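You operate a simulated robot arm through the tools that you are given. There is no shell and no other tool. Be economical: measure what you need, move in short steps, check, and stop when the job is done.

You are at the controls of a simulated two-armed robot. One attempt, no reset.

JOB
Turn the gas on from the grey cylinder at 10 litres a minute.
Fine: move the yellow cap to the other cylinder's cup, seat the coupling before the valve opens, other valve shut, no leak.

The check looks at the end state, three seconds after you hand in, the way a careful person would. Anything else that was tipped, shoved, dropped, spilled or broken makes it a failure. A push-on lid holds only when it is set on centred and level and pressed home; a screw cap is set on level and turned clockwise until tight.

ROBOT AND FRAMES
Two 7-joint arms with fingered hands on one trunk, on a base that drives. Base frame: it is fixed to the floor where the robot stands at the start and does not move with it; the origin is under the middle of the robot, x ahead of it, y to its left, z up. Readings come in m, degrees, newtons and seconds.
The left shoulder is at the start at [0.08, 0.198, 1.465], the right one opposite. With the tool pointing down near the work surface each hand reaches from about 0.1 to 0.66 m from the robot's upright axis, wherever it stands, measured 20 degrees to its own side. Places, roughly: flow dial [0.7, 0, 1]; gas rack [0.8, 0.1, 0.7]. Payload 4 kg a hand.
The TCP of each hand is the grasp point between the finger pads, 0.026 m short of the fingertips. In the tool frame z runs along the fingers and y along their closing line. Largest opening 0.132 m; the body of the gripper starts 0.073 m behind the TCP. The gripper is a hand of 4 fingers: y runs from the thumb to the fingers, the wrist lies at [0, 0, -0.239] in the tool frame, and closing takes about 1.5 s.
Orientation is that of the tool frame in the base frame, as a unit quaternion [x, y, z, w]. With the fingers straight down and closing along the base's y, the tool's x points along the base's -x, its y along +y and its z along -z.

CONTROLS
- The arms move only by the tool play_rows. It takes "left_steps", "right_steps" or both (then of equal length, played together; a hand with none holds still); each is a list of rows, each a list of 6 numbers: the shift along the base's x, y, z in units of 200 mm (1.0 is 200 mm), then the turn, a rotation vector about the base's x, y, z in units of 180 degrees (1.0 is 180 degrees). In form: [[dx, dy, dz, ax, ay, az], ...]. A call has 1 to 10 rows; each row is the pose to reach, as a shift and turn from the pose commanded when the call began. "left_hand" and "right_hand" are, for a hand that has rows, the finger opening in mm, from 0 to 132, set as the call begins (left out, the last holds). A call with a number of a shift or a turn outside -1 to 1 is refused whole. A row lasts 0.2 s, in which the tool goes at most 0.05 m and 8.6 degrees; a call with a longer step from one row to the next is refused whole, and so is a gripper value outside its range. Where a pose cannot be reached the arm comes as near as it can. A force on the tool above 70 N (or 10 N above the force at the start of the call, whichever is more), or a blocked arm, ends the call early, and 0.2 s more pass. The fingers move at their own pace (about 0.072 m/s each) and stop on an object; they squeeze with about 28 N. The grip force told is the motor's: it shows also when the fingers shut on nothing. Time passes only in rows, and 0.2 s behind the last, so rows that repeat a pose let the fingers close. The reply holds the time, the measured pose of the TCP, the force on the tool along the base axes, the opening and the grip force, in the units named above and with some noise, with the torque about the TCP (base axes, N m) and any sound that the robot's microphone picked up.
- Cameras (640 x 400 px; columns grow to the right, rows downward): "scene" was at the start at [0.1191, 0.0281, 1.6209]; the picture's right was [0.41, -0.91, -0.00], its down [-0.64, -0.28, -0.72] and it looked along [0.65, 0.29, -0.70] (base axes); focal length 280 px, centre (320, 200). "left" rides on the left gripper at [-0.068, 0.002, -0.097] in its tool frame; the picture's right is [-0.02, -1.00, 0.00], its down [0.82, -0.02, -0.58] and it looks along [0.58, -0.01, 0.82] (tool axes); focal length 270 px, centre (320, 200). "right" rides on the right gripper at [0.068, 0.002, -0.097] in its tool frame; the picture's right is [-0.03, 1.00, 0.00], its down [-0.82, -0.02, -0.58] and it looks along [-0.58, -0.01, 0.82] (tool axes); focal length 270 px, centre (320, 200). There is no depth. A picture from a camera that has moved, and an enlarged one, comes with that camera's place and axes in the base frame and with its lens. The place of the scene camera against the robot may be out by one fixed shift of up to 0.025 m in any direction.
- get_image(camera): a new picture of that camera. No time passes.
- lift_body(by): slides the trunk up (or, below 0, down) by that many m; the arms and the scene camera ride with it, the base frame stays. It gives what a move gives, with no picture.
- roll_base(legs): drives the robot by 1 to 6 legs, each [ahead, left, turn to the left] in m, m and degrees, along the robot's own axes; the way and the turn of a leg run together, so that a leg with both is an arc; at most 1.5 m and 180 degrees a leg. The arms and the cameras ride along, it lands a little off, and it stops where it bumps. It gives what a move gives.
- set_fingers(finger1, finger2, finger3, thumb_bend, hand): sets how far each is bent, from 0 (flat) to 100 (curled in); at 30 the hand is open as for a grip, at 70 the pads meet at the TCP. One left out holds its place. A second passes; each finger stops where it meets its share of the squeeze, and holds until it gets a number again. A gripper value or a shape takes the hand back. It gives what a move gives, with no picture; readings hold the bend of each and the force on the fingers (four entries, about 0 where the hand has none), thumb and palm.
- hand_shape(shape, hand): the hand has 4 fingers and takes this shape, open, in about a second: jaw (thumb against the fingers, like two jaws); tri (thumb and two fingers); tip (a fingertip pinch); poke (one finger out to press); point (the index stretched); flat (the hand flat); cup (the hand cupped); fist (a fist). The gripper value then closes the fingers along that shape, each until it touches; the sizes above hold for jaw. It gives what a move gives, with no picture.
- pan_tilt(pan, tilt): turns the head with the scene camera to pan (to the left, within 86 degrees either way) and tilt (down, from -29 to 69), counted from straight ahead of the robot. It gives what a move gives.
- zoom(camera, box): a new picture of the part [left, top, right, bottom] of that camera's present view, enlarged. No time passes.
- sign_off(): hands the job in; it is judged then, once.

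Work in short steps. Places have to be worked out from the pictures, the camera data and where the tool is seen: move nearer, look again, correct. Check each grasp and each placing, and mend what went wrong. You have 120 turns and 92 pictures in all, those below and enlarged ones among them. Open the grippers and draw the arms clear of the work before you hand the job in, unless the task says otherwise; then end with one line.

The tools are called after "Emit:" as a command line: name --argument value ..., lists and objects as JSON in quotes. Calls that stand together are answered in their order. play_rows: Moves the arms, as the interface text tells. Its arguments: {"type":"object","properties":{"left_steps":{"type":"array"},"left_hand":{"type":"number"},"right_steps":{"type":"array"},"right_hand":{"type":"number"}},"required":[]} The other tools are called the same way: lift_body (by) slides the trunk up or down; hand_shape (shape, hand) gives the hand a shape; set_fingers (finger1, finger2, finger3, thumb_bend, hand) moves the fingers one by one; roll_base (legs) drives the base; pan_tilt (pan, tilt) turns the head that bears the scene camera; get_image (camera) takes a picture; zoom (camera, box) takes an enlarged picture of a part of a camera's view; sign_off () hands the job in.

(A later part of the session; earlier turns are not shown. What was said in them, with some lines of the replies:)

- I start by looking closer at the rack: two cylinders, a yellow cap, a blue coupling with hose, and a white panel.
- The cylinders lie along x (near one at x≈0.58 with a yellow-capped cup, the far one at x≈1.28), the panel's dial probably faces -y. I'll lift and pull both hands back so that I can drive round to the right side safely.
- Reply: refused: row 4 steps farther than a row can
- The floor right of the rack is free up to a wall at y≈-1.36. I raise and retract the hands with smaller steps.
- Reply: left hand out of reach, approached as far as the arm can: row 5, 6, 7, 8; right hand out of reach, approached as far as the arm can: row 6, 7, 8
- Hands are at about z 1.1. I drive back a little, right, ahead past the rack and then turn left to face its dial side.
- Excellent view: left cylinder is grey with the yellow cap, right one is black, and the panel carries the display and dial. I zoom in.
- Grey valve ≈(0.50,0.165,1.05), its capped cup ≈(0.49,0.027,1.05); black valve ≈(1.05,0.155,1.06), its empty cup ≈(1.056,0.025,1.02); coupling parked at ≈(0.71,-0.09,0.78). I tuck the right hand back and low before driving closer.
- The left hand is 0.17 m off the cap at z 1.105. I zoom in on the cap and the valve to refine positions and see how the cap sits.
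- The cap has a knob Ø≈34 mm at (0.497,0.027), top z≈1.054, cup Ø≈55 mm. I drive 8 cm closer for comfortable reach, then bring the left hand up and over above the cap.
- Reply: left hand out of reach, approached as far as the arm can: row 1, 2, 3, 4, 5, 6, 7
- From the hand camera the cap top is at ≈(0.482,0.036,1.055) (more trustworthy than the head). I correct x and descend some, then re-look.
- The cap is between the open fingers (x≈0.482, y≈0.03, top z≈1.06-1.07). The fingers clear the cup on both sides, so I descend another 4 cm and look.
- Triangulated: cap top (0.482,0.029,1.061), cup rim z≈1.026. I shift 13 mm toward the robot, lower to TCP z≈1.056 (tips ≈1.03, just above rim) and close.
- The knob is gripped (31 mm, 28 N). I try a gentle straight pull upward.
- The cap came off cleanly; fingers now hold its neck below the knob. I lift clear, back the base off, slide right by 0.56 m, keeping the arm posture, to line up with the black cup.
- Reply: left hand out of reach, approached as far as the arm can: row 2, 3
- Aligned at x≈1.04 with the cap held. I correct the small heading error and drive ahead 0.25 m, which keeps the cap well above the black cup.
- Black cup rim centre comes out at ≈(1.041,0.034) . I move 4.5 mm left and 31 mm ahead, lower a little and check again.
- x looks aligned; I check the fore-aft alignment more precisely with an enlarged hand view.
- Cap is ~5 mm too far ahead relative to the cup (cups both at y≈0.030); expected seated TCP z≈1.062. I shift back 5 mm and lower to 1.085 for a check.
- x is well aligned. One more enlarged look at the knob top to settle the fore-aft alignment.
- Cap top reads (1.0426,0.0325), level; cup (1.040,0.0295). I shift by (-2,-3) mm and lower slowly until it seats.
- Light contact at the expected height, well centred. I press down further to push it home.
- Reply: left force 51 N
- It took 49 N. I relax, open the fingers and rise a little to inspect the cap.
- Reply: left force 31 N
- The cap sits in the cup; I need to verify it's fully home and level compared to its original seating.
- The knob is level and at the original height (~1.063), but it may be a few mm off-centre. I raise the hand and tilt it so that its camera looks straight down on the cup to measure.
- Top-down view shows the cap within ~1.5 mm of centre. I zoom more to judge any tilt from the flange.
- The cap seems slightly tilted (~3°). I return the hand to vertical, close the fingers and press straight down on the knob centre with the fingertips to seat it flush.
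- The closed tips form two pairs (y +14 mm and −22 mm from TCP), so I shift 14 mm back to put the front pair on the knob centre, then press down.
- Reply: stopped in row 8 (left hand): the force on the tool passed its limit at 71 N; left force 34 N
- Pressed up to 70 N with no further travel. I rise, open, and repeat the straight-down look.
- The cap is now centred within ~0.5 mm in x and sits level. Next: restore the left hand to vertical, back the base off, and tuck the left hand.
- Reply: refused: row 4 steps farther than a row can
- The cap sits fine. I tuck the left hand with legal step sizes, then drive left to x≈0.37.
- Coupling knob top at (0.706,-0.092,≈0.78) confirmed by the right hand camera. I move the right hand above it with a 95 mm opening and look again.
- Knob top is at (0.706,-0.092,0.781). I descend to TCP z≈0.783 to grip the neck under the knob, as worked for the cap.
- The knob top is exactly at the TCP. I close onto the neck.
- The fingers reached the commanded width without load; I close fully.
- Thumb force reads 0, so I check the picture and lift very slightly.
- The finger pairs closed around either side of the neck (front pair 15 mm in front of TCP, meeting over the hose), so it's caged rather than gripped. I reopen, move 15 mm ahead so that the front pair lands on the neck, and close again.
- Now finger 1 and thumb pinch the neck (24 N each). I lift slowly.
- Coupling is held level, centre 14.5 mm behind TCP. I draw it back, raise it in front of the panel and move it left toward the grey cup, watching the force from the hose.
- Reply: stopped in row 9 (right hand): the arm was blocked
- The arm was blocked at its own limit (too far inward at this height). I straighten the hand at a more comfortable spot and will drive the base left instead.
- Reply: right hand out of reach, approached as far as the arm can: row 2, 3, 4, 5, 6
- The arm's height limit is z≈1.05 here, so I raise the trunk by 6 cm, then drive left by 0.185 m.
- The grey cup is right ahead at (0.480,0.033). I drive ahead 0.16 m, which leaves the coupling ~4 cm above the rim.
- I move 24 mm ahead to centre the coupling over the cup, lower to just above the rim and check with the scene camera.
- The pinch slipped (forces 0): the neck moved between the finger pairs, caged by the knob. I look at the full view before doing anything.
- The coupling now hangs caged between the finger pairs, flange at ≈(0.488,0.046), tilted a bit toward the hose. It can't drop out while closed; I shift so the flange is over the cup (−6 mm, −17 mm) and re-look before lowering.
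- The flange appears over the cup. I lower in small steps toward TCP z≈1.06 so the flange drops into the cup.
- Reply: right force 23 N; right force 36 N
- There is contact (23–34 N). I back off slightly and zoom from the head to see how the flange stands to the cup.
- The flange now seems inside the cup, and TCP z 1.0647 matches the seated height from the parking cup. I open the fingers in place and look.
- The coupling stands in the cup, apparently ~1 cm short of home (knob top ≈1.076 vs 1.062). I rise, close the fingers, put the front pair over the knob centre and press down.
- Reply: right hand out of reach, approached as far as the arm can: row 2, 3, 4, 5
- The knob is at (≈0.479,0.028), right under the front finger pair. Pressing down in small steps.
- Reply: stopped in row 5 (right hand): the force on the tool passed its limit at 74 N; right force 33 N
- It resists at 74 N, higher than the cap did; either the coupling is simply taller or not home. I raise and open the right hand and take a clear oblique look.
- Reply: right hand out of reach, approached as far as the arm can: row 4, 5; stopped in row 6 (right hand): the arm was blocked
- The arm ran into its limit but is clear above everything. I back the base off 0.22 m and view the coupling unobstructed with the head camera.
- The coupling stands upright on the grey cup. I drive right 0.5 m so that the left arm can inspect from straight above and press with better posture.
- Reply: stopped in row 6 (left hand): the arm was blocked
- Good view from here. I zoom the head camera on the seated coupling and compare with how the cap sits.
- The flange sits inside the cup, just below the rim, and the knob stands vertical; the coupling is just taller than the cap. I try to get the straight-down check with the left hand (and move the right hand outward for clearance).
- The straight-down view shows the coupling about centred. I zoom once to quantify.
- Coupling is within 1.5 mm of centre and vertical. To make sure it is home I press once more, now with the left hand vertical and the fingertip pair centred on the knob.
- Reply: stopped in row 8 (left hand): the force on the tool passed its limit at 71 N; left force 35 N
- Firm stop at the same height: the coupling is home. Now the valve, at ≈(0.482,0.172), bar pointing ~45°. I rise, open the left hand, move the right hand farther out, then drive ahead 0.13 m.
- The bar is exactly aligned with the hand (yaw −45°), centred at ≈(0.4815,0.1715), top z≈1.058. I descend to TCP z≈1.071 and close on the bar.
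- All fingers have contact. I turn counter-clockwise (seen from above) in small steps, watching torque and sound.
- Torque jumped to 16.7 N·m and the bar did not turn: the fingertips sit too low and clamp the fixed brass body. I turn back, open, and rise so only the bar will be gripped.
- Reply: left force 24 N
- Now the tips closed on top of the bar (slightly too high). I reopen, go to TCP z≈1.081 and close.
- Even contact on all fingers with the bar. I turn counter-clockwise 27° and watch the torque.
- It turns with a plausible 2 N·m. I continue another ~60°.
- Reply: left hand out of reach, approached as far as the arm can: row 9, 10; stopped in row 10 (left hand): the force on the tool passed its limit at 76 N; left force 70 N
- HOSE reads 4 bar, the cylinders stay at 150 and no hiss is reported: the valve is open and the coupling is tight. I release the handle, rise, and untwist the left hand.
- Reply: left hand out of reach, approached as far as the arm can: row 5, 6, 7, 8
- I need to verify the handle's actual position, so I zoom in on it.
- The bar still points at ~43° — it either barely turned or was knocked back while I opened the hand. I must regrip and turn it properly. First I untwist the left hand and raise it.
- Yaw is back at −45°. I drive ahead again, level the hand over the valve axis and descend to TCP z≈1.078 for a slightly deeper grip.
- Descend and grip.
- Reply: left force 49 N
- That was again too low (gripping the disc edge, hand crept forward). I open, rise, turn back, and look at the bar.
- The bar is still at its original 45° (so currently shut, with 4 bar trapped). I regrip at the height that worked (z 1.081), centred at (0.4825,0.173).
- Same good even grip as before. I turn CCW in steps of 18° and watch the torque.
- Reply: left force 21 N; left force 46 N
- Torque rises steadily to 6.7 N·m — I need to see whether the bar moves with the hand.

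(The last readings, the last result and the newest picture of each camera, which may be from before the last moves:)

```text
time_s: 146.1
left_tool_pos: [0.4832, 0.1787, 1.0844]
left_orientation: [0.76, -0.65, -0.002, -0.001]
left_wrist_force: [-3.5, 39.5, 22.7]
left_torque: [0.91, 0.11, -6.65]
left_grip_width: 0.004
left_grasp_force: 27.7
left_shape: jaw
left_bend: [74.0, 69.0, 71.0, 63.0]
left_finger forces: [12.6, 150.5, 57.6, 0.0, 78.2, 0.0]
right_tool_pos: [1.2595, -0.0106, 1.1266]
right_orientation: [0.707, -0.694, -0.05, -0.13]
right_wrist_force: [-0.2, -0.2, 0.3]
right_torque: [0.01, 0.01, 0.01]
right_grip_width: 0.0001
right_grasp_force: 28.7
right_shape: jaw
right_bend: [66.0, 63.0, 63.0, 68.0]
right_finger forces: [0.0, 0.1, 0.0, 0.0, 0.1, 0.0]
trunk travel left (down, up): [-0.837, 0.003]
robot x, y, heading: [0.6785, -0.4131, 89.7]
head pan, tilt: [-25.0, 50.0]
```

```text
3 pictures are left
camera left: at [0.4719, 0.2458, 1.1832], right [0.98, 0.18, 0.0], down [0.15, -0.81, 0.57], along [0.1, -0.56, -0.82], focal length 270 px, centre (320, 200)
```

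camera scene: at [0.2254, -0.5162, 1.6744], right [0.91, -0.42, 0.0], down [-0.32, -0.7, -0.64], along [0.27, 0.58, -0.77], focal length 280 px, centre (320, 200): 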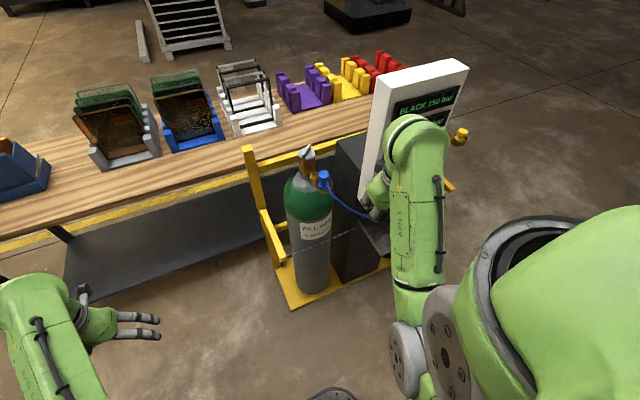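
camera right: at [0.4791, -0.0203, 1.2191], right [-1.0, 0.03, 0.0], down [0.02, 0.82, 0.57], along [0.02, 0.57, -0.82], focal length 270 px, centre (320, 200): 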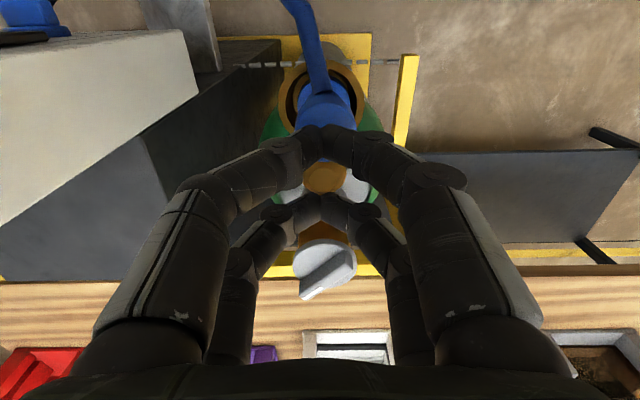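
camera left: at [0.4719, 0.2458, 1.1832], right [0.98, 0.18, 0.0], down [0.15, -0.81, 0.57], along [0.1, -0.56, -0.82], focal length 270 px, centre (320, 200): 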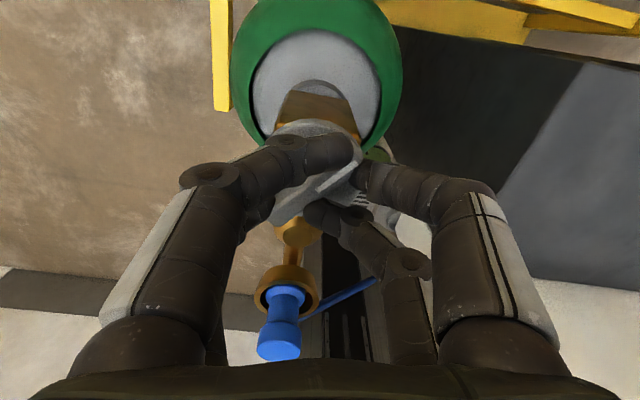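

The bar stayed at ~47°: counter-clockwise is a hard stop. I turn the hand back and test the clockwise direction gently.

Emit:
play_rows --left_steps '[[0, 0, 0, 0, 0, -0.04], [0, 0, 0, 0, 0, -0.08], [0, 0, 0, 0, 0, -0.12], [0, 0, 0, 0, 0, -0.16], [0, 0, 0, 0, 0, -0.2], [0, 0, 0, 0, 0, -0.24], [0, 0, 0, 0, 0, -0.28], [0, 0, 0, 0, 0, -0.3], [0, 0, 0, 0, 0, -0.3]]'

Emit:
play_rows --left_steps '[[0, 0, 0, 0, 0, -0.02], [0, 0, 0, 0, 0, -0.04], [0, 0, 0, 0, 0, -0.06], [0, 0, 0, 0, 0, -0.06]]'

```text
time_s: 148.1
left_tool_pos: [0.485, 0.1729, 1.085]
left_orientation: [-0.387, 0.922, 0.002, -0.001]
left_wrist_force: [5.6, 13.4, 20.9]
left_torque: [0.31, -0.11, -0.01]
left_grip_width: 0.0061
left_grasp_force: 27.8
left_shape: jaw
left_bend: [74.0, 71.0, 72.0, 69.0]
left_finger forces: [37.9, 25.5, 24.9, 0.0, 29.6, 0.0]
right_tool_pos: [1.2609, -0.0152, 1.1273]
right_orientation: [0.706, -0.693, -0.053, -0.132]
right_wrist_force: [-0.2, 0.9, 0.1]
right_torque: [-0.01, 0.02, -0.01]
right_grip_width: 0.0
right_grasp_force: 27.9
right_shape: jaw
right_bend: [66.0, 63.0, 63.0, 68.0]
right_finger forces: [0.1, 0.0, 0.0, 0.1, 0.1, 0.0]
trunk travel left (down, up): [-0.837, 0.003]
robot x, y, heading: [0.6808, -0.4141, 89.5]
head pan, tilt: [-25.0, 50.0]
```

```text
time_s: 149.1
left_tool_pos: [0.4849, 0.1707, 1.0845]
left_orientation: [-0.299, 0.954, 0.001, -0.001]
left_wrist_force: [7.5, 10.2, 18.5]
left_torque: [0.22, -0.09, -0.01]
left_grip_width: 0.0059
left_grasp_force: 27.6
left_shape: jaw
left_bend: [74.0, 71.0, 72.0, 69.0]
left_finger forces: [36.6, 24.9, 25.3, 0.0, 30.3, 0.0]
right_tool_pos: [1.2605, -0.016, 1.127]
right_orientation: [0.707, -0.693, -0.054, -0.132]
right_wrist_force: [0.3, 0.4, 0.1]
right_torque: [0.02, 0.01, 0.03]
right_grip_width: 0.0001
right_grasp_force: 28.0
right_shape: jaw
right_bend: [66.0, 63.0, 63.0, 68.0]
right_finger forces: [0.0, 0.0, 0.0, 0.0, 0.1, 0.0]
trunk travel left (down, up): [-0.837, 0.003]
robot x, y, heading: [0.6788, -0.4109, 89.5]
head pan, tilt: [-25.0, 50.0]
```

Clockwise turns freely. Since the hose stayed at 0 bar with this position and the coupling sealed, the shut stop is here and it opens clockwise. I continue clockwise.

Emit:
play_rows --left_steps '[[0, 0, 0, 0, 0, -0.04], [0, 0, 0, 0, 0, -0.08], [0, 0, 0, 0, 0, -0.12], [0, 0, 0, 0, 0, -0.16], [0, 0, 0, 0, 0, -0.2], [0, 0, 0, 0, 0, -0.2]]'

Emit:
play_rows --left_steps '[[0, 0, 0, 0, 0, -0.04], [0, 0, 0, 0, 0, -0.08], [0, 0, 0, 0, 0, -0.12], [0, 0, 0, 0, 0, -0.16], [0, 0, 0, 0, 0, -0.2], [0, 0, 0, 0, 0, -0.2]]'

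```text
time_s: 150.5
left_tool_pos: [0.4843, 0.1673, 1.0844]
left_orientation: [0.011, 1.0, 0.001, -0.001]
left_wrist_force: [5.0, -1.9, 12.0]
left_torque: [-0.05, -0.09, -0.01]
left_grip_width: 0.0058
left_grasp_force: 28.3
left_shape: jaw
left_bend: [74.0, 71.0, 72.0, 69.0]
left_finger forces: [33.0, 23.7, 26.4, 0.0, 32.0, 0.1]
right_tool_pos: [1.2594, -0.0154, 1.127]
right_orientation: [0.707, -0.693, -0.054, -0.132]
right_wrist_force: [-0.3, 0.3, -0.9]
right_torque: [-0.03, 0.0, 0.03]
right_grip_width: 0.0001
right_grasp_force: 28.0
right_shape: jaw
right_bend: [66.0, 63.0, 63.0, 68.0]
right_finger forces: [0.0, 0.0, 0.0, 0.0, 0.1, 0.0]
trunk travel left (down, up): [-0.837, 0.003]
robot x, y, heading: [0.6785, -0.4112, 89.4]
head pan, tilt: [-25.0, 50.0]
```

```text
time_s: 151.9
left_tool_pos: [0.4819, 0.1676, 1.0843]
left_orientation: [0.319, 0.948, 0.0, -0.001]
left_wrist_force: [0.8, -7.5, 7.5]
left_torque: [-0.16, 0.11, 0.26]
left_grip_width: 0.0055
left_grasp_force: 28.7
left_shape: jaw
left_bend: [74.0, 71.0, 71.0, 69.0]
left_finger forces: [31.9, 21.8, 30.4, 0.0, 28.5, 0.1]
right_tool_pos: [1.2597, -0.0172, 1.1276]
right_orientation: [0.706, -0.693, -0.053, -0.133]
right_wrist_force: [0.8, 0.5, -0.4]
right_torque: [0.01, 0.01, -0.02]
right_grip_width: 0.0002
right_grasp_force: 28.3
right_shape: jaw
right_bend: [66.0, 63.0, 63.0, 68.0]
right_finger forces: [0.0, 0.0, 0.0, 0.0, 0.0, 0.0]
trunk travel left (down, up): [-0.837, 0.003]
robot x, y, heading: [0.6799, -0.4144, 89.9]
head pan, tilt: [-25.0, 50.0]
```

Turned 83° clockwise with almost no resistance; a slight torque begins. I go a few degrees more to find the end.

Emit:
play_rows --left_steps '[[0, 0, 0, 0, 0, -0.02], [0, 0, 0, 0, 0, -0.04], [0, 0, 0, 0, 0, -0.06], [0, 0, 0, 0, 0, -0.06]]'

```text
time_s: 152.9
left_tool_pos: [0.483, 0.1697, 1.0842]
left_orientation: [0.407, 0.913, 0.001, 0.0]
left_wrist_force: [1.5, -6.5, 7.2]
left_torque: [-0.1, 0.1, 0.83]
left_grip_width: 0.0048
left_grasp_force: 27.6
left_shape: jaw
left_bend: [74.0, 71.0, 71.0, 69.0]
left_finger forces: [34.1, 20.5, 36.8, 0.0, 21.9, 0.1]
right_tool_pos: [1.2587, -0.0168, 1.128]
right_orientation: [0.707, -0.693, -0.053, -0.133]
right_wrist_force: [0.5, 0.4, 0.0]
right_torque: [0.01, -0.01, -0.01]
right_grip_width: 0.0
right_grasp_force: 28.0
right_shape: jaw
right_bend: [66.0, 63.0, 63.0, 68.0]
right_finger forces: [0.0, 0.1, 0.0, 0.1, 0.0, 0.1]
trunk travel left (down, up): [-0.837, 0.003]
robot x, y, heading: [0.6811, -0.4154, 89.7]
head pan, tilt: [-25.0, 50.0]
```

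A stop appears after ~80–85°: fully open. I ease back 3°, open the fingers in place and rise straight, watching for sideways drift.

Emit:
play_rows --left_steps '[[0, 0, 0, 0, 0, 0.02], [0, 0, 0, 0, 0, 0.02]]'

Emit:
play_rows --left_steps '[[0, 0, 0, 0, 0, 0], [0, 0, 0, 0, 0, 0], [0, 0, 0, 0, 0, 0], [0, 0, 0, 0, 0, 0], [0, 0, 0.05, 0, 0, 0], [0, 0, 0.1, 0, 0, 0], [0, 0, 0.15, 0, 0, 0], [0, 0, 0.15, 0, 0, 0]]' --left_hand 80

```text
time_s: 153.5
left_tool_pos: [0.4845, 0.1686, 1.085]
left_orientation: [0.377, 0.926, 0.001, -0.001]
left_wrist_force: [-0.6, -6.0, 6.4]
left_torque: [-0.15, 0.08, 0.17]
left_grip_width: 0.0049
left_grasp_force: 28.0
left_shape: jaw
left_bend: [74.0, 71.0, 72.0, 69.0]
left_finger forces: [28.7, 25.4, 30.5, 0.0, 28.2, 0.0]
right_tool_pos: [1.2599, -0.0176, 1.1279]
right_orientation: [0.706, -0.693, -0.053, -0.133]
right_wrist_force: [0.1, 0.1, 0.3]
right_torque: [0.0, 0.01, 0.02]
right_grip_width: 0.0
right_grasp_force: 27.6
right_shape: jaw
right_bend: [66.0, 63.0, 63.0, 68.0]
right_finger forces: [0.0, 0.0, 0.0, 0.1, 0.1, 0.0]
trunk travel left (down, up): [-0.837, 0.003]
robot x, y, heading: [0.6849, -0.4161, 89.6]
head pan, tilt: [-25.0, 50.0]
```

```text
time_s: 155.3
left_tool_pos: [0.4825, 0.1719, 1.1138]
left_orientation: [0.378, 0.926, 0.001, 0.001]
left_wrist_force: [-0.2, 0.1, 0.5]
left_torque: [0.0, -0.03, 0.0]
left_grip_width: 0.0799
left_grasp_force: 0.1
left_shape: jaw
left_bend: [71.0, 71.0, 71.0, 70.0]
left_finger forces: [0.0, 0.0, 0.1, 0.0, 0.0, 0.1]
right_tool_pos: [1.2594, -0.0155, 1.1271]
right_orientation: [0.707, -0.693, -0.052, -0.132]
right_wrist_force: [0.4, -0.2, 0.0]
right_torque: [-0.01, -0.03, -0.02]
right_grip_width: 0.0
right_grasp_force: 28.1
right_shape: jaw
right_bend: [66.0, 63.0, 63.0, 68.0]
right_finger forces: [0.0, 0.1, 0.0, 0.1, 0.0, 0.0]
trunk travel left (down, up): [-0.837, 0.003]
robot x, y, heading: [0.6777, -0.4141, 89.9]
head pan, tilt: [-25.0, 50.0]
```

Clean release. I rise to ~1.165, untwist the hand above, then back the base off.

Emit:
play_rows --left_steps '[[0, 0, 0.12, 0, 0, 0], [0, 0, 0.25, 0, 0, 0.04], [0, 0, 0.25, 0, 0, 0.08], [0, 0, 0.25, 0, 0, 0.12], [0, 0, 0.25, 0, 0, 0.16], [0, 0, 0.25, 0, 0, 0.2], [0, 0, 0.25, 0, 0, 0.24], [0, 0, 0.25, 0, 0, 0.28], [0, 0, 0.25, 0, 0, 0.32], [0, 0, 0.25, 0, 0, 0.36]]'

Emit:
roll_base --legs '[[-0.4, 0, 0]]'

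```text
time_s: 157.5
left_tool_pos: [0.4826, 0.1694, 1.1635]
left_orientation: [-0.18, 0.984, 0.0, 0.0]
left_wrist_force: [-0.6, 0.2, 0.1]
left_torque: [-0.01, 0.0, -0.02]
left_grip_width: 0.0799
left_grasp_force: 0.0
left_shape: jaw
left_bend: [71.0, 71.0, 71.0, 70.0]
left_finger forces: [0.0, 0.0, 0.0, 0.1, 0.0, 0.1]
right_tool_pos: [1.259, -0.0158, 1.1275]
right_orientation: [0.706, -0.693, -0.053, -0.132]
right_wrist_force: [0.1, -0.2, 0.5]
right_torque: [0.0, -0.01, 0.02]
right_grip_width: 0.0
right_grasp_force: 28.2
right_shape: jaw
right_bend: [66.0, 63.0, 63.0, 68.0]
right_finger forces: [0.1, 0.1, 0.1, 0.0, 0.0, 0.0]
trunk travel left (down, up): [-0.837, 0.003]
robot x, y, heading: [0.6816, -0.4138, 89.6]
head pan, tilt: [-25.0, 50.0]
```

```text
time_s: 160.0
left_tool_pos: [0.4795, -0.2254, 1.1618]
left_orientation: [-0.178, 0.984, -0.001, 0.0]
left_wrist_force: [-0.3, 0.9, 0.1]
left_torque: [0.0, -0.01, 0.03]
left_grip_width: 0.0798
left_grasp_force: 0.0
left_shape: jaw
left_bend: [71.0, 71.0, 71.0, 70.0]
left_finger forces: [0.0, 0.0, 0.0, 0.1, 0.0, 0.0]
right_tool_pos: [1.2559, -0.4114, 1.1269]
right_orientation: [0.707, -0.693, -0.05, -0.131]
right_wrist_force: [-0.1, 0.5, 0.5]
right_torque: [-0.03, 0.01, 0.02]
right_grip_width: 0.0001
right_grasp_force: 28.3
right_shape: jaw
right_bend: [66.0, 63.0, 63.0, 68.0]
right_finger forces: [0.0, 0.0, 0.0, 0.0, 0.0, 0.1]
trunk travel left (down, up): [-0.837, 0.003]
robot x, y, heading: [0.6791, -0.8154, 89.4]
head pan, tilt: [-25.0, 50.0]
```

The base is at (0.68,-0.815). Dial estimate ≈(0.713, face y≈-0.035, 0.986), pointer now at 0 (left), 10 is straight up: a 90° clockwise turn. I lower the trunk a bit and pitch the right hand to point forward.

Emit:
lift_body --by -0.12

Emit:
play_rows --right_steps '[[-0.1, 0.05, 0, 0.0417, 0.0033, 0.0023], [-0.2, 0.1, 0, 0.0834, 0.0066, 0.0046], [-0.3, 0.15, 0, 0.1251, 0.0099, 0.0069], [-0.4, 0.2, 0, 0.1668, 0.0132, 0.0092], [-0.5, 0.25, 0, 0.2085, 0.0165, 0.0115], [-0.6, 0.3, 0, 0.2502, 0.0198, 0.0138], [-0.7, 0.35, 0, 0.2919, 0.0231, 0.0161], [-0.8, 0.4, 0, 0.3336, 0.0264, 0.0184], [-0.9, 0.45, 0, 0.3753, 0.0297, 0.0207], [-1.0, 0.5, 0, 0.417, 0.033, 0.023]]' --right_hand 60

```text
time_s: 161.5
left_tool_pos: [0.4803, -0.2288, 1.0431]
left_orientation: [-0.178, 0.984, 0.0, 0.0]
left_wrist_force: [0.6, -0.3, -0.6]
left_torque: [-0.03, -0.02, 0.01]
left_grip_width: 0.0795
left_grasp_force: 0.0
left_shape: jaw
left_bend: [71.0, 71.0, 71.0, 70.0]
left_finger forces: [0.0, 0.1, 0.0, 0.0, 0.1, 0.0]
right_tool_pos: [1.2551, -0.413, 1.0073]
right_orientation: [0.707, -0.693, -0.052, -0.132]
right_wrist_force: [1.0, 0.0, 0.1]
right_torque: [0.01, -0.02, 0.02]
right_grip_width: 0.0001
right_grasp_force: 27.9
right_shape: jaw
right_bend: [66.0, 63.0, 63.0, 68.0]
right_finger forces: [0.1, 0.1, 0.0, 0.0, 0.0, 0.1]
trunk travel left (down, up): [-0.717, 0.123]
robot x, y, heading: [0.6764, -0.812, 89.9]
head pan, tilt: [-25.0, 50.0]
```

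```text
time_s: 163.7
left_tool_pos: [0.4832, -0.2274, 1.0439]
left_orientation: [-0.178, 0.984, 0.001, -0.002]
left_wrist_force: [-0.2, -0.1, 0.1]
left_torque: [-0.03, 0.04, 0.03]
left_grip_width: 0.0795
left_grasp_force: 0.1
left_shape: jaw
left_bend: [71.0, 71.0, 71.0, 70.0]
left_finger forces: [0.0, 0.0, 0.0, 0.0, 0.1, 0.0]
right_tool_pos: [0.9005, -0.2965, 0.9861]
right_orientation: [-0.486, 0.519, 0.482, 0.512]
right_wrist_force: [-0.7, -0.9, 0.0]
right_torque: [0.0, -0.02, 0.04]
right_grip_width: 0.0598
right_grasp_force: 0.0
right_shape: jaw
right_bend: [73.0, 73.0, 73.0, 70.0]
right_finger forces: [0.0, 0.0, 0.0, 0.1, 0.0, 0.0]
right hand out of reach, approached as far as the arm can: row 4, 5, 6, 7, 8, 9, 10
trunk travel left (down, up): [-0.717, 0.123]
robot x, y, heading: [0.6782, -0.8147, 89.9]
head pan, tilt: [-25.0, 50.0]
```

The right hand now points forward. I roll it −90° about y so the fingers close vertically on the horizontal bar.

Emit:
play_rows --right_steps '[[0, 0, 0, 0, -0.045, 0], [0, 0, 0, 0, -0.09, 0], [0, 0, 0, 0, -0.135, 0], [0, 0, 0, 0, -0.18, 0], [0, 0, 0, 0, -0.225, 0], [0, 0, 0, 0, -0.27, 0], [0, 0, 0, 0, -0.315, 0], [0, 0, 0, 0, -0.36, 0], [0, 0, 0, 0, -0.405, 0], [0, 0, 0, 0, -0.45, 0]]'

```text
time_s: 165.9
left_tool_pos: [0.4798, -0.2283, 1.0432]
left_orientation: [-0.178, 0.984, 0.001, 0.001]
left_wrist_force: [1.2, 0.4, -0.1]
left_torque: [0.01, 0.0, -0.02]
left_grip_width: 0.0796
left_grasp_force: 0.0
left_shape: jaw
left_bend: [71.0, 71.0, 71.0, 70.0]
left_finger forces: [0.0, 0.0, 0.0, 0.1, 0.0, 0.1]
right_tool_pos: [0.8981, -0.2975, 0.9879]
right_orientation: [-0.683, 0.059, 0.049, 0.727]
right_wrist_force: [-0.9, 0.2, 0.5]
right_torque: [0.04, -0.01, 0.02]
right_grip_width: 0.06
right_grasp_force: 0.0
right_shape: jaw
right_bend: [73.0, 73.0, 73.0, 70.0]
right_finger forces: [0.1, 0.1, 0.0, 0.1, 0.1, 0.0]
trunk travel left (down, up): [-0.717, 0.123]
robot x, y, heading: [0.6782, -0.8131, 90.0]
head pan, tilt: [-25.0, 50.0]
```

Roll achieved. I trim orientation, then drive left 0.185 m and ahead 0.13 m to bring the hand in front of the dial and take one hand picture.

Emit:
play_rows --right_steps '[[0, 0, 0, -0.01, -0.025, 0.002], [0, 0, 0, -0.0197, -0.0486, 0.0045], [0, 0, 0, -0.0197, -0.0486, 0.0045]]'

Emit:
roll_base --legs '[[0, 0.185, 0], [0.13, 0, 0]]'

Emit:
get_image --camera "right"

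```text
time_s: 166.7
left_tool_pos: [0.4795, -0.2285, 1.044]
left_orientation: [-0.178, 0.984, 0.0, 0.0]
left_wrist_force: [0.1, -0.3, 0.0]
left_torque: [0.04, 0.02, 0.0]
left_grip_width: 0.0796
left_grasp_force: 0.0
left_shape: jaw
left_bend: [71.0, 71.0, 71.0, 70.0]
left_finger forces: [0.1, 0.1, 0.0, 0.0, 0.0, 0.0]
right_tool_pos: [0.8978, -0.2963, 0.9881]
right_orientation: [0.707, 0.0, 0.0, -0.707]
right_wrist_force: [0.6, 0.1, 0.1]
right_torque: [0.01, 0.0, -0.02]
right_grip_width: 0.0597
right_grasp_force: 0.0
right_shape: jaw
right_bend: [73.0, 73.0, 73.0, 70.0]
right_finger forces: [0.1, 0.1, 0.1, 0.0, 0.0, 0.1]
trunk travel left (down, up): [-0.717, 0.123]
robot x, y, heading: [0.6789, -0.8131, 89.9]
head pan, tilt: [-25.0, 50.0]
```

```text
time_s: 169.1
left_tool_pos: [0.2947, -0.0995, 1.0441]
left_orientation: [-0.178, 0.984, 0.001, 0.0]
left_wrist_force: [-1.0, -0.3, 0.1]
left_torque: [-0.02, 0.01, 0.01]
left_grip_width: 0.0799
left_grasp_force: 0.2
left_shape: jaw
left_bend: [71.0, 71.0, 71.0, 70.0]
left_finger forces: [0.0, 0.1, 0.1, 0.0, 0.1, 0.0]
right_tool_pos: [0.7122, -0.167, 0.9904]
right_orientation: [-0.706, -0.001, 0.001, 0.708]
right_wrist_force: [-1.2, 0.1, 1.1]
right_torque: [-0.01, -0.02, 0.0]
right_grip_width: 0.0603
right_grasp_force: 0.0
right_shape: jaw
right_bend: [73.0, 73.0, 73.0, 70.0]
right_finger forces: [0.1, 0.0, 0.1, 0.0, 0.1, 0.1]
trunk travel left (down, up): [-0.717, 0.123]
robot x, y, heading: [0.4934, -0.6821, 89.8]
head pan, tilt: [-25.0, 50.0]
```

```text
2 pictures are left
camera right: at [0.781, -0.2635, 0.9885], right [-0.03, 0.0, -1.0], down [-0.82, -0.58, 0.02], along [-0.58, 0.82, 0.02], focal length 270 px, centre (320, 200)
```

right: 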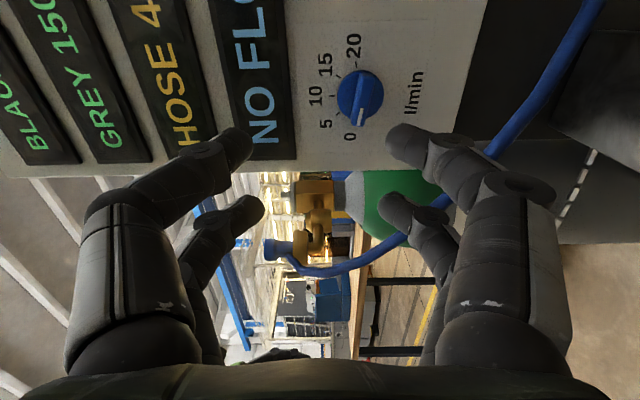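

Excellent view: dial centre ≈(0.7175, face y≈-0.01, 0.957), pointer at 0, about 79° from "10" (straight up), and HOSE still shows 4. I align the hand (roll +11° to match the bar), narrow the opening to 32 mm and approach to y≈-0.09.

Emit:
play_rows --right_steps '[[0.01, 0, -0.06, 0, 0.02, 0], [0.02, 0.06, -0.12, 0, 0.04, 0], [0.0265, 0.16, -0.167, 0, 0.061, 0], [0.0265, 0.26, -0.167, 0, 0.061, 0], [0.0265, 0.36, -0.167, 0, 0.061, 0], [0.0265, 0.385, -0.167, 0, 0.061, 0], [0.0265, 0.385, -0.167, 0, 0.061, 0]]' --right_hand 32

Emit:
play_rows --right_steps '[[0, 0.02, 0, 0, 0, 0], [0, 0.04, 0, 0, 0, 0], [0, 0.06, 0, 0, 0, 0], [0, 0.075, 0, 0, 0, 0]]'

```text
time_s: 170.7
left_tool_pos: [0.2959, -0.0975, 1.0438]
left_orientation: [-0.178, 0.984, 0.001, 0.0]
left_wrist_force: [0.0, 0.5, 0.3]
left_torque: [0.03, -0.05, 0.02]
left_grip_width: 0.0796
left_grasp_force: 0.1
left_shape: jaw
left_bend: [71.0, 71.0, 71.0, 70.0]
left_finger forces: [0.1, 0.0, 0.0, 0.1, 0.1, 0.1]
right_tool_pos: [0.7182, -0.0882, 0.9563]
right_orientation: [-0.703, 0.068, 0.069, 0.704]
right_wrist_force: [0.3, 0.3, 0.1]
right_torque: [0.0, -0.01, 0.0]
right_grip_width: 0.0322
right_grasp_force: 0.0
right_shape: jaw
right_bend: [73.0, 73.0, 73.0, 70.0]
right_finger forces: [0.1, 0.0, 0.0, 0.0, 0.0, 0.0]
trunk travel left (down, up): [-0.717, 0.123]
robot x, y, heading: [0.4941, -0.6799, 89.8]
head pan, tilt: [-25.0, 50.0]
```

```text
time_s: 171.7
left_tool_pos: [0.2956, -0.0971, 1.0435]
left_orientation: [-0.178, 0.984, 0.001, 0.0]
left_wrist_force: [0.1, -0.1, 0.3]
left_torque: [-0.05, 0.0, 0.0]
left_grip_width: 0.0795
left_grasp_force: 0.1
left_shape: jaw
left_bend: [71.0, 71.0, 71.0, 70.0]
left_finger forces: [0.0, 0.1, 0.1, 0.1, 0.0, 0.0]
right_tool_pos: [0.7184, -0.0737, 0.9555]
right_orientation: [-0.703, 0.068, 0.069, 0.704]
right_wrist_force: [-0.2, 0.4, -0.3]
right_torque: [0.02, -0.01, 0.0]
right_grip_width: 0.0325
right_grasp_force: 0.0
right_shape: jaw
right_bend: [73.0, 73.0, 73.0, 70.0]
right_finger forces: [0.1, 0.1, 0.0, 0.0, 0.1, 0.0]
trunk travel left (down, up): [-0.717, 0.123]
robot x, y, heading: [0.4956, -0.68, 89.9]
head pan, tilt: [-25.0, 50.0]
```

No contact yet at y −0.074 (tips ≈ −0.048). I advance on in small steps.

Emit:
play_rows --right_steps '[[0, 0.02, 0, 0, 0, 0], [0, 0.04, 0, 0, 0, 0], [0, 0.06, 0, 0, 0, 0]]'

Emit:
play_rows --right_steps '[[0, 0.015, 0, 0, 0, 0], [0, 0.03, 0, 0, 0, 0], [0, 0.045, 0, 0, 0, 0]]'

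```text
time_s: 172.5
left_tool_pos: [0.2959, -0.0958, 1.0436]
left_orientation: [-0.178, 0.984, 0.001, 0.0]
left_wrist_force: [0.1, 0.0, -0.4]
left_torque: [-0.01, 0.02, 0.03]
left_grip_width: 0.0796
left_grasp_force: 0.0
left_shape: jaw
left_bend: [71.0, 71.0, 71.0, 70.0]
left_finger forces: [0.1, 0.0, 0.0, 0.1, 0.0, 0.0]
right_tool_pos: [0.7182, -0.0613, 0.9549]
right_orientation: [-0.703, 0.068, 0.069, 0.704]
right_wrist_force: [-0.3, 0.7, 0.5]
right_torque: [0.0, 0.01, 0.03]
right_grip_width: 0.0323
right_grasp_force: 0.0
right_shape: jaw
right_bend: [73.0, 73.0, 73.0, 70.0]
right_finger forces: [0.0, 0.0, 0.0, 0.0, 0.0, 0.1]
trunk travel left (down, up): [-0.717, 0.123]
robot x, y, heading: [0.4952, -0.6815, 90.0]
head pan, tilt: [-25.0, 50.0]
```

```text
time_s: 173.3
left_tool_pos: [0.2945, -0.0975, 1.0441]
left_orientation: [-0.178, 0.984, 0.001, 0.0]
left_wrist_force: [0.6, -0.5, 0.0]
left_torque: [-0.03, 0.03, -0.02]
left_grip_width: 0.0796
left_grasp_force: 0.0
left_shape: jaw
left_bend: [71.0, 71.0, 71.0, 70.0]
left_finger forces: [0.0, 0.0, 0.1, 0.0, 0.0, 0.0]
right_tool_pos: [0.7176, -0.0528, 0.9561]
right_orientation: [0.704, -0.068, -0.069, -0.704]
right_wrist_force: [0.5, -0.8, 0.1]
right_torque: [-0.01, -0.03, 0.0]
right_grip_width: 0.032
right_grasp_force: 0.1
right_shape: jaw
right_bend: [73.0, 73.0, 73.0, 70.0]
right_finger forces: [0.1, 0.0, 0.0, 0.0, 0.0, 0.1]
trunk travel left (down, up): [-0.717, 0.123]
robot x, y, heading: [0.4905, -0.6809, 89.8]
head pan, tilt: [-25.0, 50.0]
```

Still no contact with tips at y≈−0.027; I test by closing here.

Emit:
play_rows --right_steps '[[0, 0, 0, 0, 0, 0], [0, 0, 0, 0, 0, 0], [0, 0, 0, 0, 0, 0], [0, 0, 0, 0, 0, 0]]' --right_hand 0

```text
time_s: 174.3
left_tool_pos: [0.2951, -0.0964, 1.0439]
left_orientation: [-0.178, 0.984, 0.001, 0.0]
left_wrist_force: [0.7, -0.7, 0.1]
left_torque: [-0.01, 0.01, 0.0]
left_grip_width: 0.0797
left_grasp_force: 0.0
left_shape: jaw
left_bend: [71.0, 71.0, 71.0, 70.0]
left_finger forces: [0.0, 0.0, 0.0, 0.1, 0.0, 0.0]
right_tool_pos: [0.7188, -0.0532, 0.9558]
right_orientation: [0.704, -0.067, -0.069, -0.703]
right_wrist_force: [-0.2, 0.5, 0.0]
right_torque: [0.0, -0.01, -0.04]
right_grip_width: 0.0058
right_grasp_force: 28.0
right_shape: jaw
right_bend: [71.0, 71.0, 71.0, 70.0]
right_finger forces: [24.8, 24.6, 23.8, 0.0, 24.6, 0.0]
trunk travel left (down, up): [-0.717, 0.123]
robot x, y, heading: [0.4942, -0.6814, 89.8]
head pan, tilt: [-25.0, 50.0]
```

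Balanced grip on the bar (all ~24.5 N, no side force). I turn clockwise (+y) 40° first.

Emit:
play_rows --right_steps '[[0, 0, 0, 0, 0.03, 0], [0, 0, 0, 0, 0.06, 0], [0, 0, 0, 0, 0.09, 0], [0, 0, 0, 0, 0.12, 0], [0, 0, 0, 0, 0.15, 0], [0, 0, 0, 0, 0.18, 0], [0, 0, 0, 0, 0.21, 0], [0, 0, 0, 0, 0.21, 0]]'

```text
time_s: 176.1
left_tool_pos: [0.2958, -0.0977, 1.0438]
left_orientation: [-0.178, 0.984, 0.0, 0.0]
left_wrist_force: [-0.9, 0.6, -0.2]
left_torque: [0.02, 0.0, -0.01]
left_grip_width: 0.0794
left_grasp_force: 0.2
left_shape: jaw
left_bend: [71.0, 71.0, 71.0, 70.0]
left_finger forces: [0.0, 0.0, 0.0, 0.1, 0.0, 0.0]
right_tool_pos: [0.7183, -0.0535, 0.9535]
right_orientation: [0.644, -0.293, -0.294, -0.643]
right_wrist_force: [-2.9, -3.7, -8.7]
right_torque: [-0.12, 0.01, 0.06]
right_grip_width: 0.0058
right_grasp_force: 28.3
right_shape: jaw
right_bend: [71.0, 71.0, 71.0, 70.0]
right_finger forces: [28.6, 28.0, 24.1, 0.1, 24.6, 0.1]
trunk travel left (down, up): [-0.717, 0.123]
robot x, y, heading: [0.493, -0.6856, 89.9]
head pan, tilt: [-25.0, 50.0]
```

It turns freely. I complete the turn to exactly vertical (another 41°).

Emit:
play_rows --right_steps '[[0, 0, 0.004, 0, 0.03, 0], [0, 0, 0.008, 0, 0.06, 0], [0, 0, 0.01, 0, 0.09, 0], [0, 0, 0.01, 0, 0.12, 0], [0, 0, 0.01, 0, 0.15, 0], [0, 0, 0.01, 0, 0.18, 0], [0, 0, 0.01, 0, 0.21, 0], [0, 0, 0.01, 0, 0.227, 0], [0, 0, 0.01, 0, 0.227, 0]]'

```text
time_s: 178.1
left_tool_pos: [0.2942, -0.0948, 1.0424]
left_orientation: [-0.178, 0.984, 0.0, 0.0]
left_wrist_force: [-0.6, 0.0, -0.3]
left_torque: [0.0, 0.0, 0.01]
left_grip_width: 0.0797
left_grasp_force: 0.1
left_shape: jaw
left_bend: [71.0, 71.0, 71.0, 70.0]
left_finger forces: [0.1, 0.1, 0.0, 0.1, 0.0, 0.0]
right_tool_pos: [0.7172, -0.0516, 0.9526]
right_orientation: [0.502, -0.501, -0.497, -0.499]
right_wrist_force: [-10.1, -7.1, -23.0]
right_torque: [-0.38, -0.05, 0.19]
right_grip_width: 0.0055
right_grasp_force: 28.3
right_shape: jaw
right_bend: [71.0, 71.0, 71.0, 70.0]
right_finger forces: [30.7, 29.8, 25.6, 0.1, 24.9, 0.0]
trunk travel left (down, up): [-0.717, 0.123]
robot x, y, heading: [0.4925, -0.6838, 89.9]
head pan, tilt: [-25.0, 50.0]
```

Vertical reached. I relieve the small side force, open, and withdraw straight back.

Emit:
play_rows --right_steps '[[-0.008, 0, -0.015, 0, 0, 0], [-0.008, 0, -0.02, 0, 0, 0]]'

Emit:
play_rows --right_steps '[[0, 0, 0, 0, 0, 0], [0, 0, 0, 0, 0, 0], [0, 0, 0, 0, 0, 0], [0, -0.1, 0, 0, 0, 0], [0, -0.25, 0, 0, 0, 0], [0, -0.45, 0, 0, 0, 0], [0, -0.6, 0, 0, 0, 0]]' --right_hand 50

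Emit:
roll_base --legs '[[-0.15, 0, 0]]'

Emit:
get_image --camera "scene"

```text
time_s: 178.7
left_tool_pos: [0.2971, -0.0955, 1.0428]
left_orientation: [-0.178, 0.984, 0.0, 0.0]
left_wrist_force: [-0.3, 0.0, 0.0]
left_torque: [-0.01, 0.02, 0.03]
left_grip_width: 0.0796
left_grasp_force: 0.0
left_shape: jaw
left_bend: [71.0, 71.0, 71.0, 70.0]
left_finger forces: [0.1, 0.0, 0.1, 0.0, 0.1, 0.0]
right_tool_pos: [0.7165, -0.0519, 0.9525]
right_orientation: [-0.501, 0.499, 0.499, 0.501]
right_wrist_force: [-3.9, -7.2, -17.5]
right_torque: [-0.3, -0.03, 0.1]
right_grip_width: 0.0056
right_grasp_force: 27.9
right_shape: jaw
right_bend: [71.0, 71.0, 71.0, 70.0]
right_finger forces: [29.3, 28.5, 26.6, 0.0, 26.4, 0.1]
trunk travel left (down, up): [-0.717, 0.123]
robot x, y, heading: [0.4968, -0.6805, 89.5]
head pan, tilt: [-25.0, 50.0]
```

```text
time_s: 180.3
left_tool_pos: [0.2958, -0.0944, 1.0428]
left_orientation: [-0.179, 0.984, 0.0, -0.001]
left_wrist_force: [-0.3, 0.1, -0.5]
left_torque: [-0.03, 0.0, -0.01]
left_grip_width: 0.0794
left_grasp_force: 0.0
left_shape: jaw
left_bend: [71.0, 71.0, 71.0, 70.0]
left_finger forces: [0.1, 0.0, 0.0, 0.0, 0.0, 0.0]
right_tool_pos: [0.7161, -0.1727, 0.9519]
right_orientation: [0.503, -0.499, -0.498, -0.5]
right_wrist_force: [-0.5, 0.7, 0.5]
right_torque: [0.01, -0.03, -0.02]
right_grip_width: 0.0499
right_grasp_force: 0.0
right_shape: jaw
right_bend: [74.0, 74.0, 74.0, 70.0]
right_finger forces: [0.0, 0.0, 0.0, 0.0, 0.0, 0.1]
trunk travel left (down, up): [-0.717, 0.123]
robot x, y, heading: [0.4967, -0.6791, 89.7]
head pan, tilt: [-25.0, 50.0]
```

```text
time_s: 181.7
left_tool_pos: [0.2965, -0.2462, 1.043]
left_orientation: [-0.177, 0.984, 0.0, 0.0]
left_wrist_force: [0.4, 0.0, 0.1]
left_torque: [-0.02, -0.02, -0.01]
left_grip_width: 0.0799
left_grasp_force: 0.0
left_shape: jaw
left_bend: [71.0, 71.0, 71.0, 70.0]
left_finger forces: [0.0, 0.0, 0.1, 0.1, 0.0, 0.2]
right_tool_pos: [0.7156, -0.3228, 0.9519]
right_orientation: [-0.501, 0.5, 0.497, 0.501]
right_wrist_force: [0.7, -1.2, 0.6]
right_torque: [-0.01, -0.03, 0.01]
right_grip_width: 0.0497
right_grasp_force: 0.1
right_shape: jaw
right_bend: [74.0, 74.0, 74.0, 70.0]
right_finger forces: [0.0, 0.0, 0.1, 0.0, 0.1, 0.1]
trunk travel left (down, up): [-0.717, 0.123]
robot x, y, heading: [0.4896, -0.8309, 89.5]
head pan, tilt: [-25.0, 50.0]
```

```text
1 pictures are left
camera scene: at [0.5397, -0.735, 1.5556], right [0.9, -0.43, 0.0], down [-0.33, -0.69, -0.64], along [0.28, 0.58, -0.77], focal length 280 px, centre (320, 200)
```

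scene: 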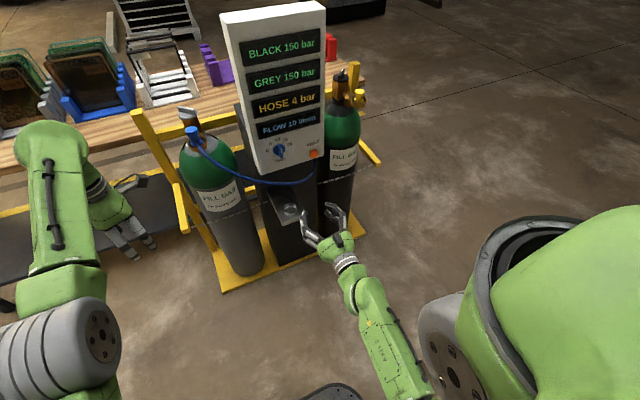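

The display shows FLOW 10 l/min with HOSE 4 bar. I use the last picture to confirm that and the cap, coupling and valves.

Emit:
zoom --camera "scene" --box '[176, 30, 376, 180]'

```text
2.67 times, centred on (276, 105) of scene
camera zoom: at [0.5397, -0.735, 1.5556], right [0.9, -0.43, 0.0], down [-0.33, -0.69, -0.64], along [0.28, 0.58, -0.77], focal length 746 px, centre (437, 453)
```

zoom: 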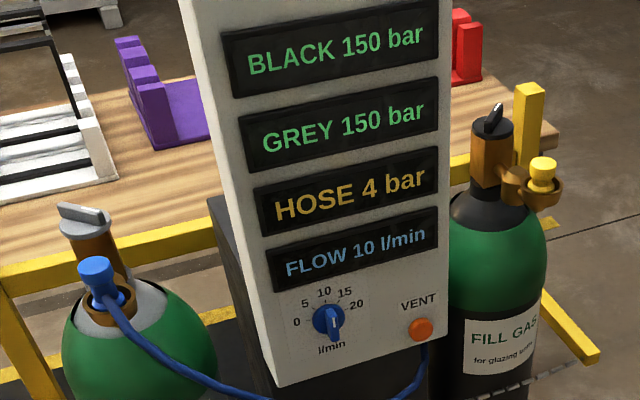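

The display reads FLOW 10 l/min, HOSE 4 bar and both cylinders 150 bar. The coupling and the cap are in place, the black valve is untouched, and both hands are open and clear.

Emit:
sign_off

```text
The job is handed in.
```

The gas is on from the grey cylinder at 10 l/min: the coupling was seated in its cup before the valve was opened, the yellow cap is on the black cylinder's cup, the black valve is shut, and the display and microphone gave no sign of a leak.
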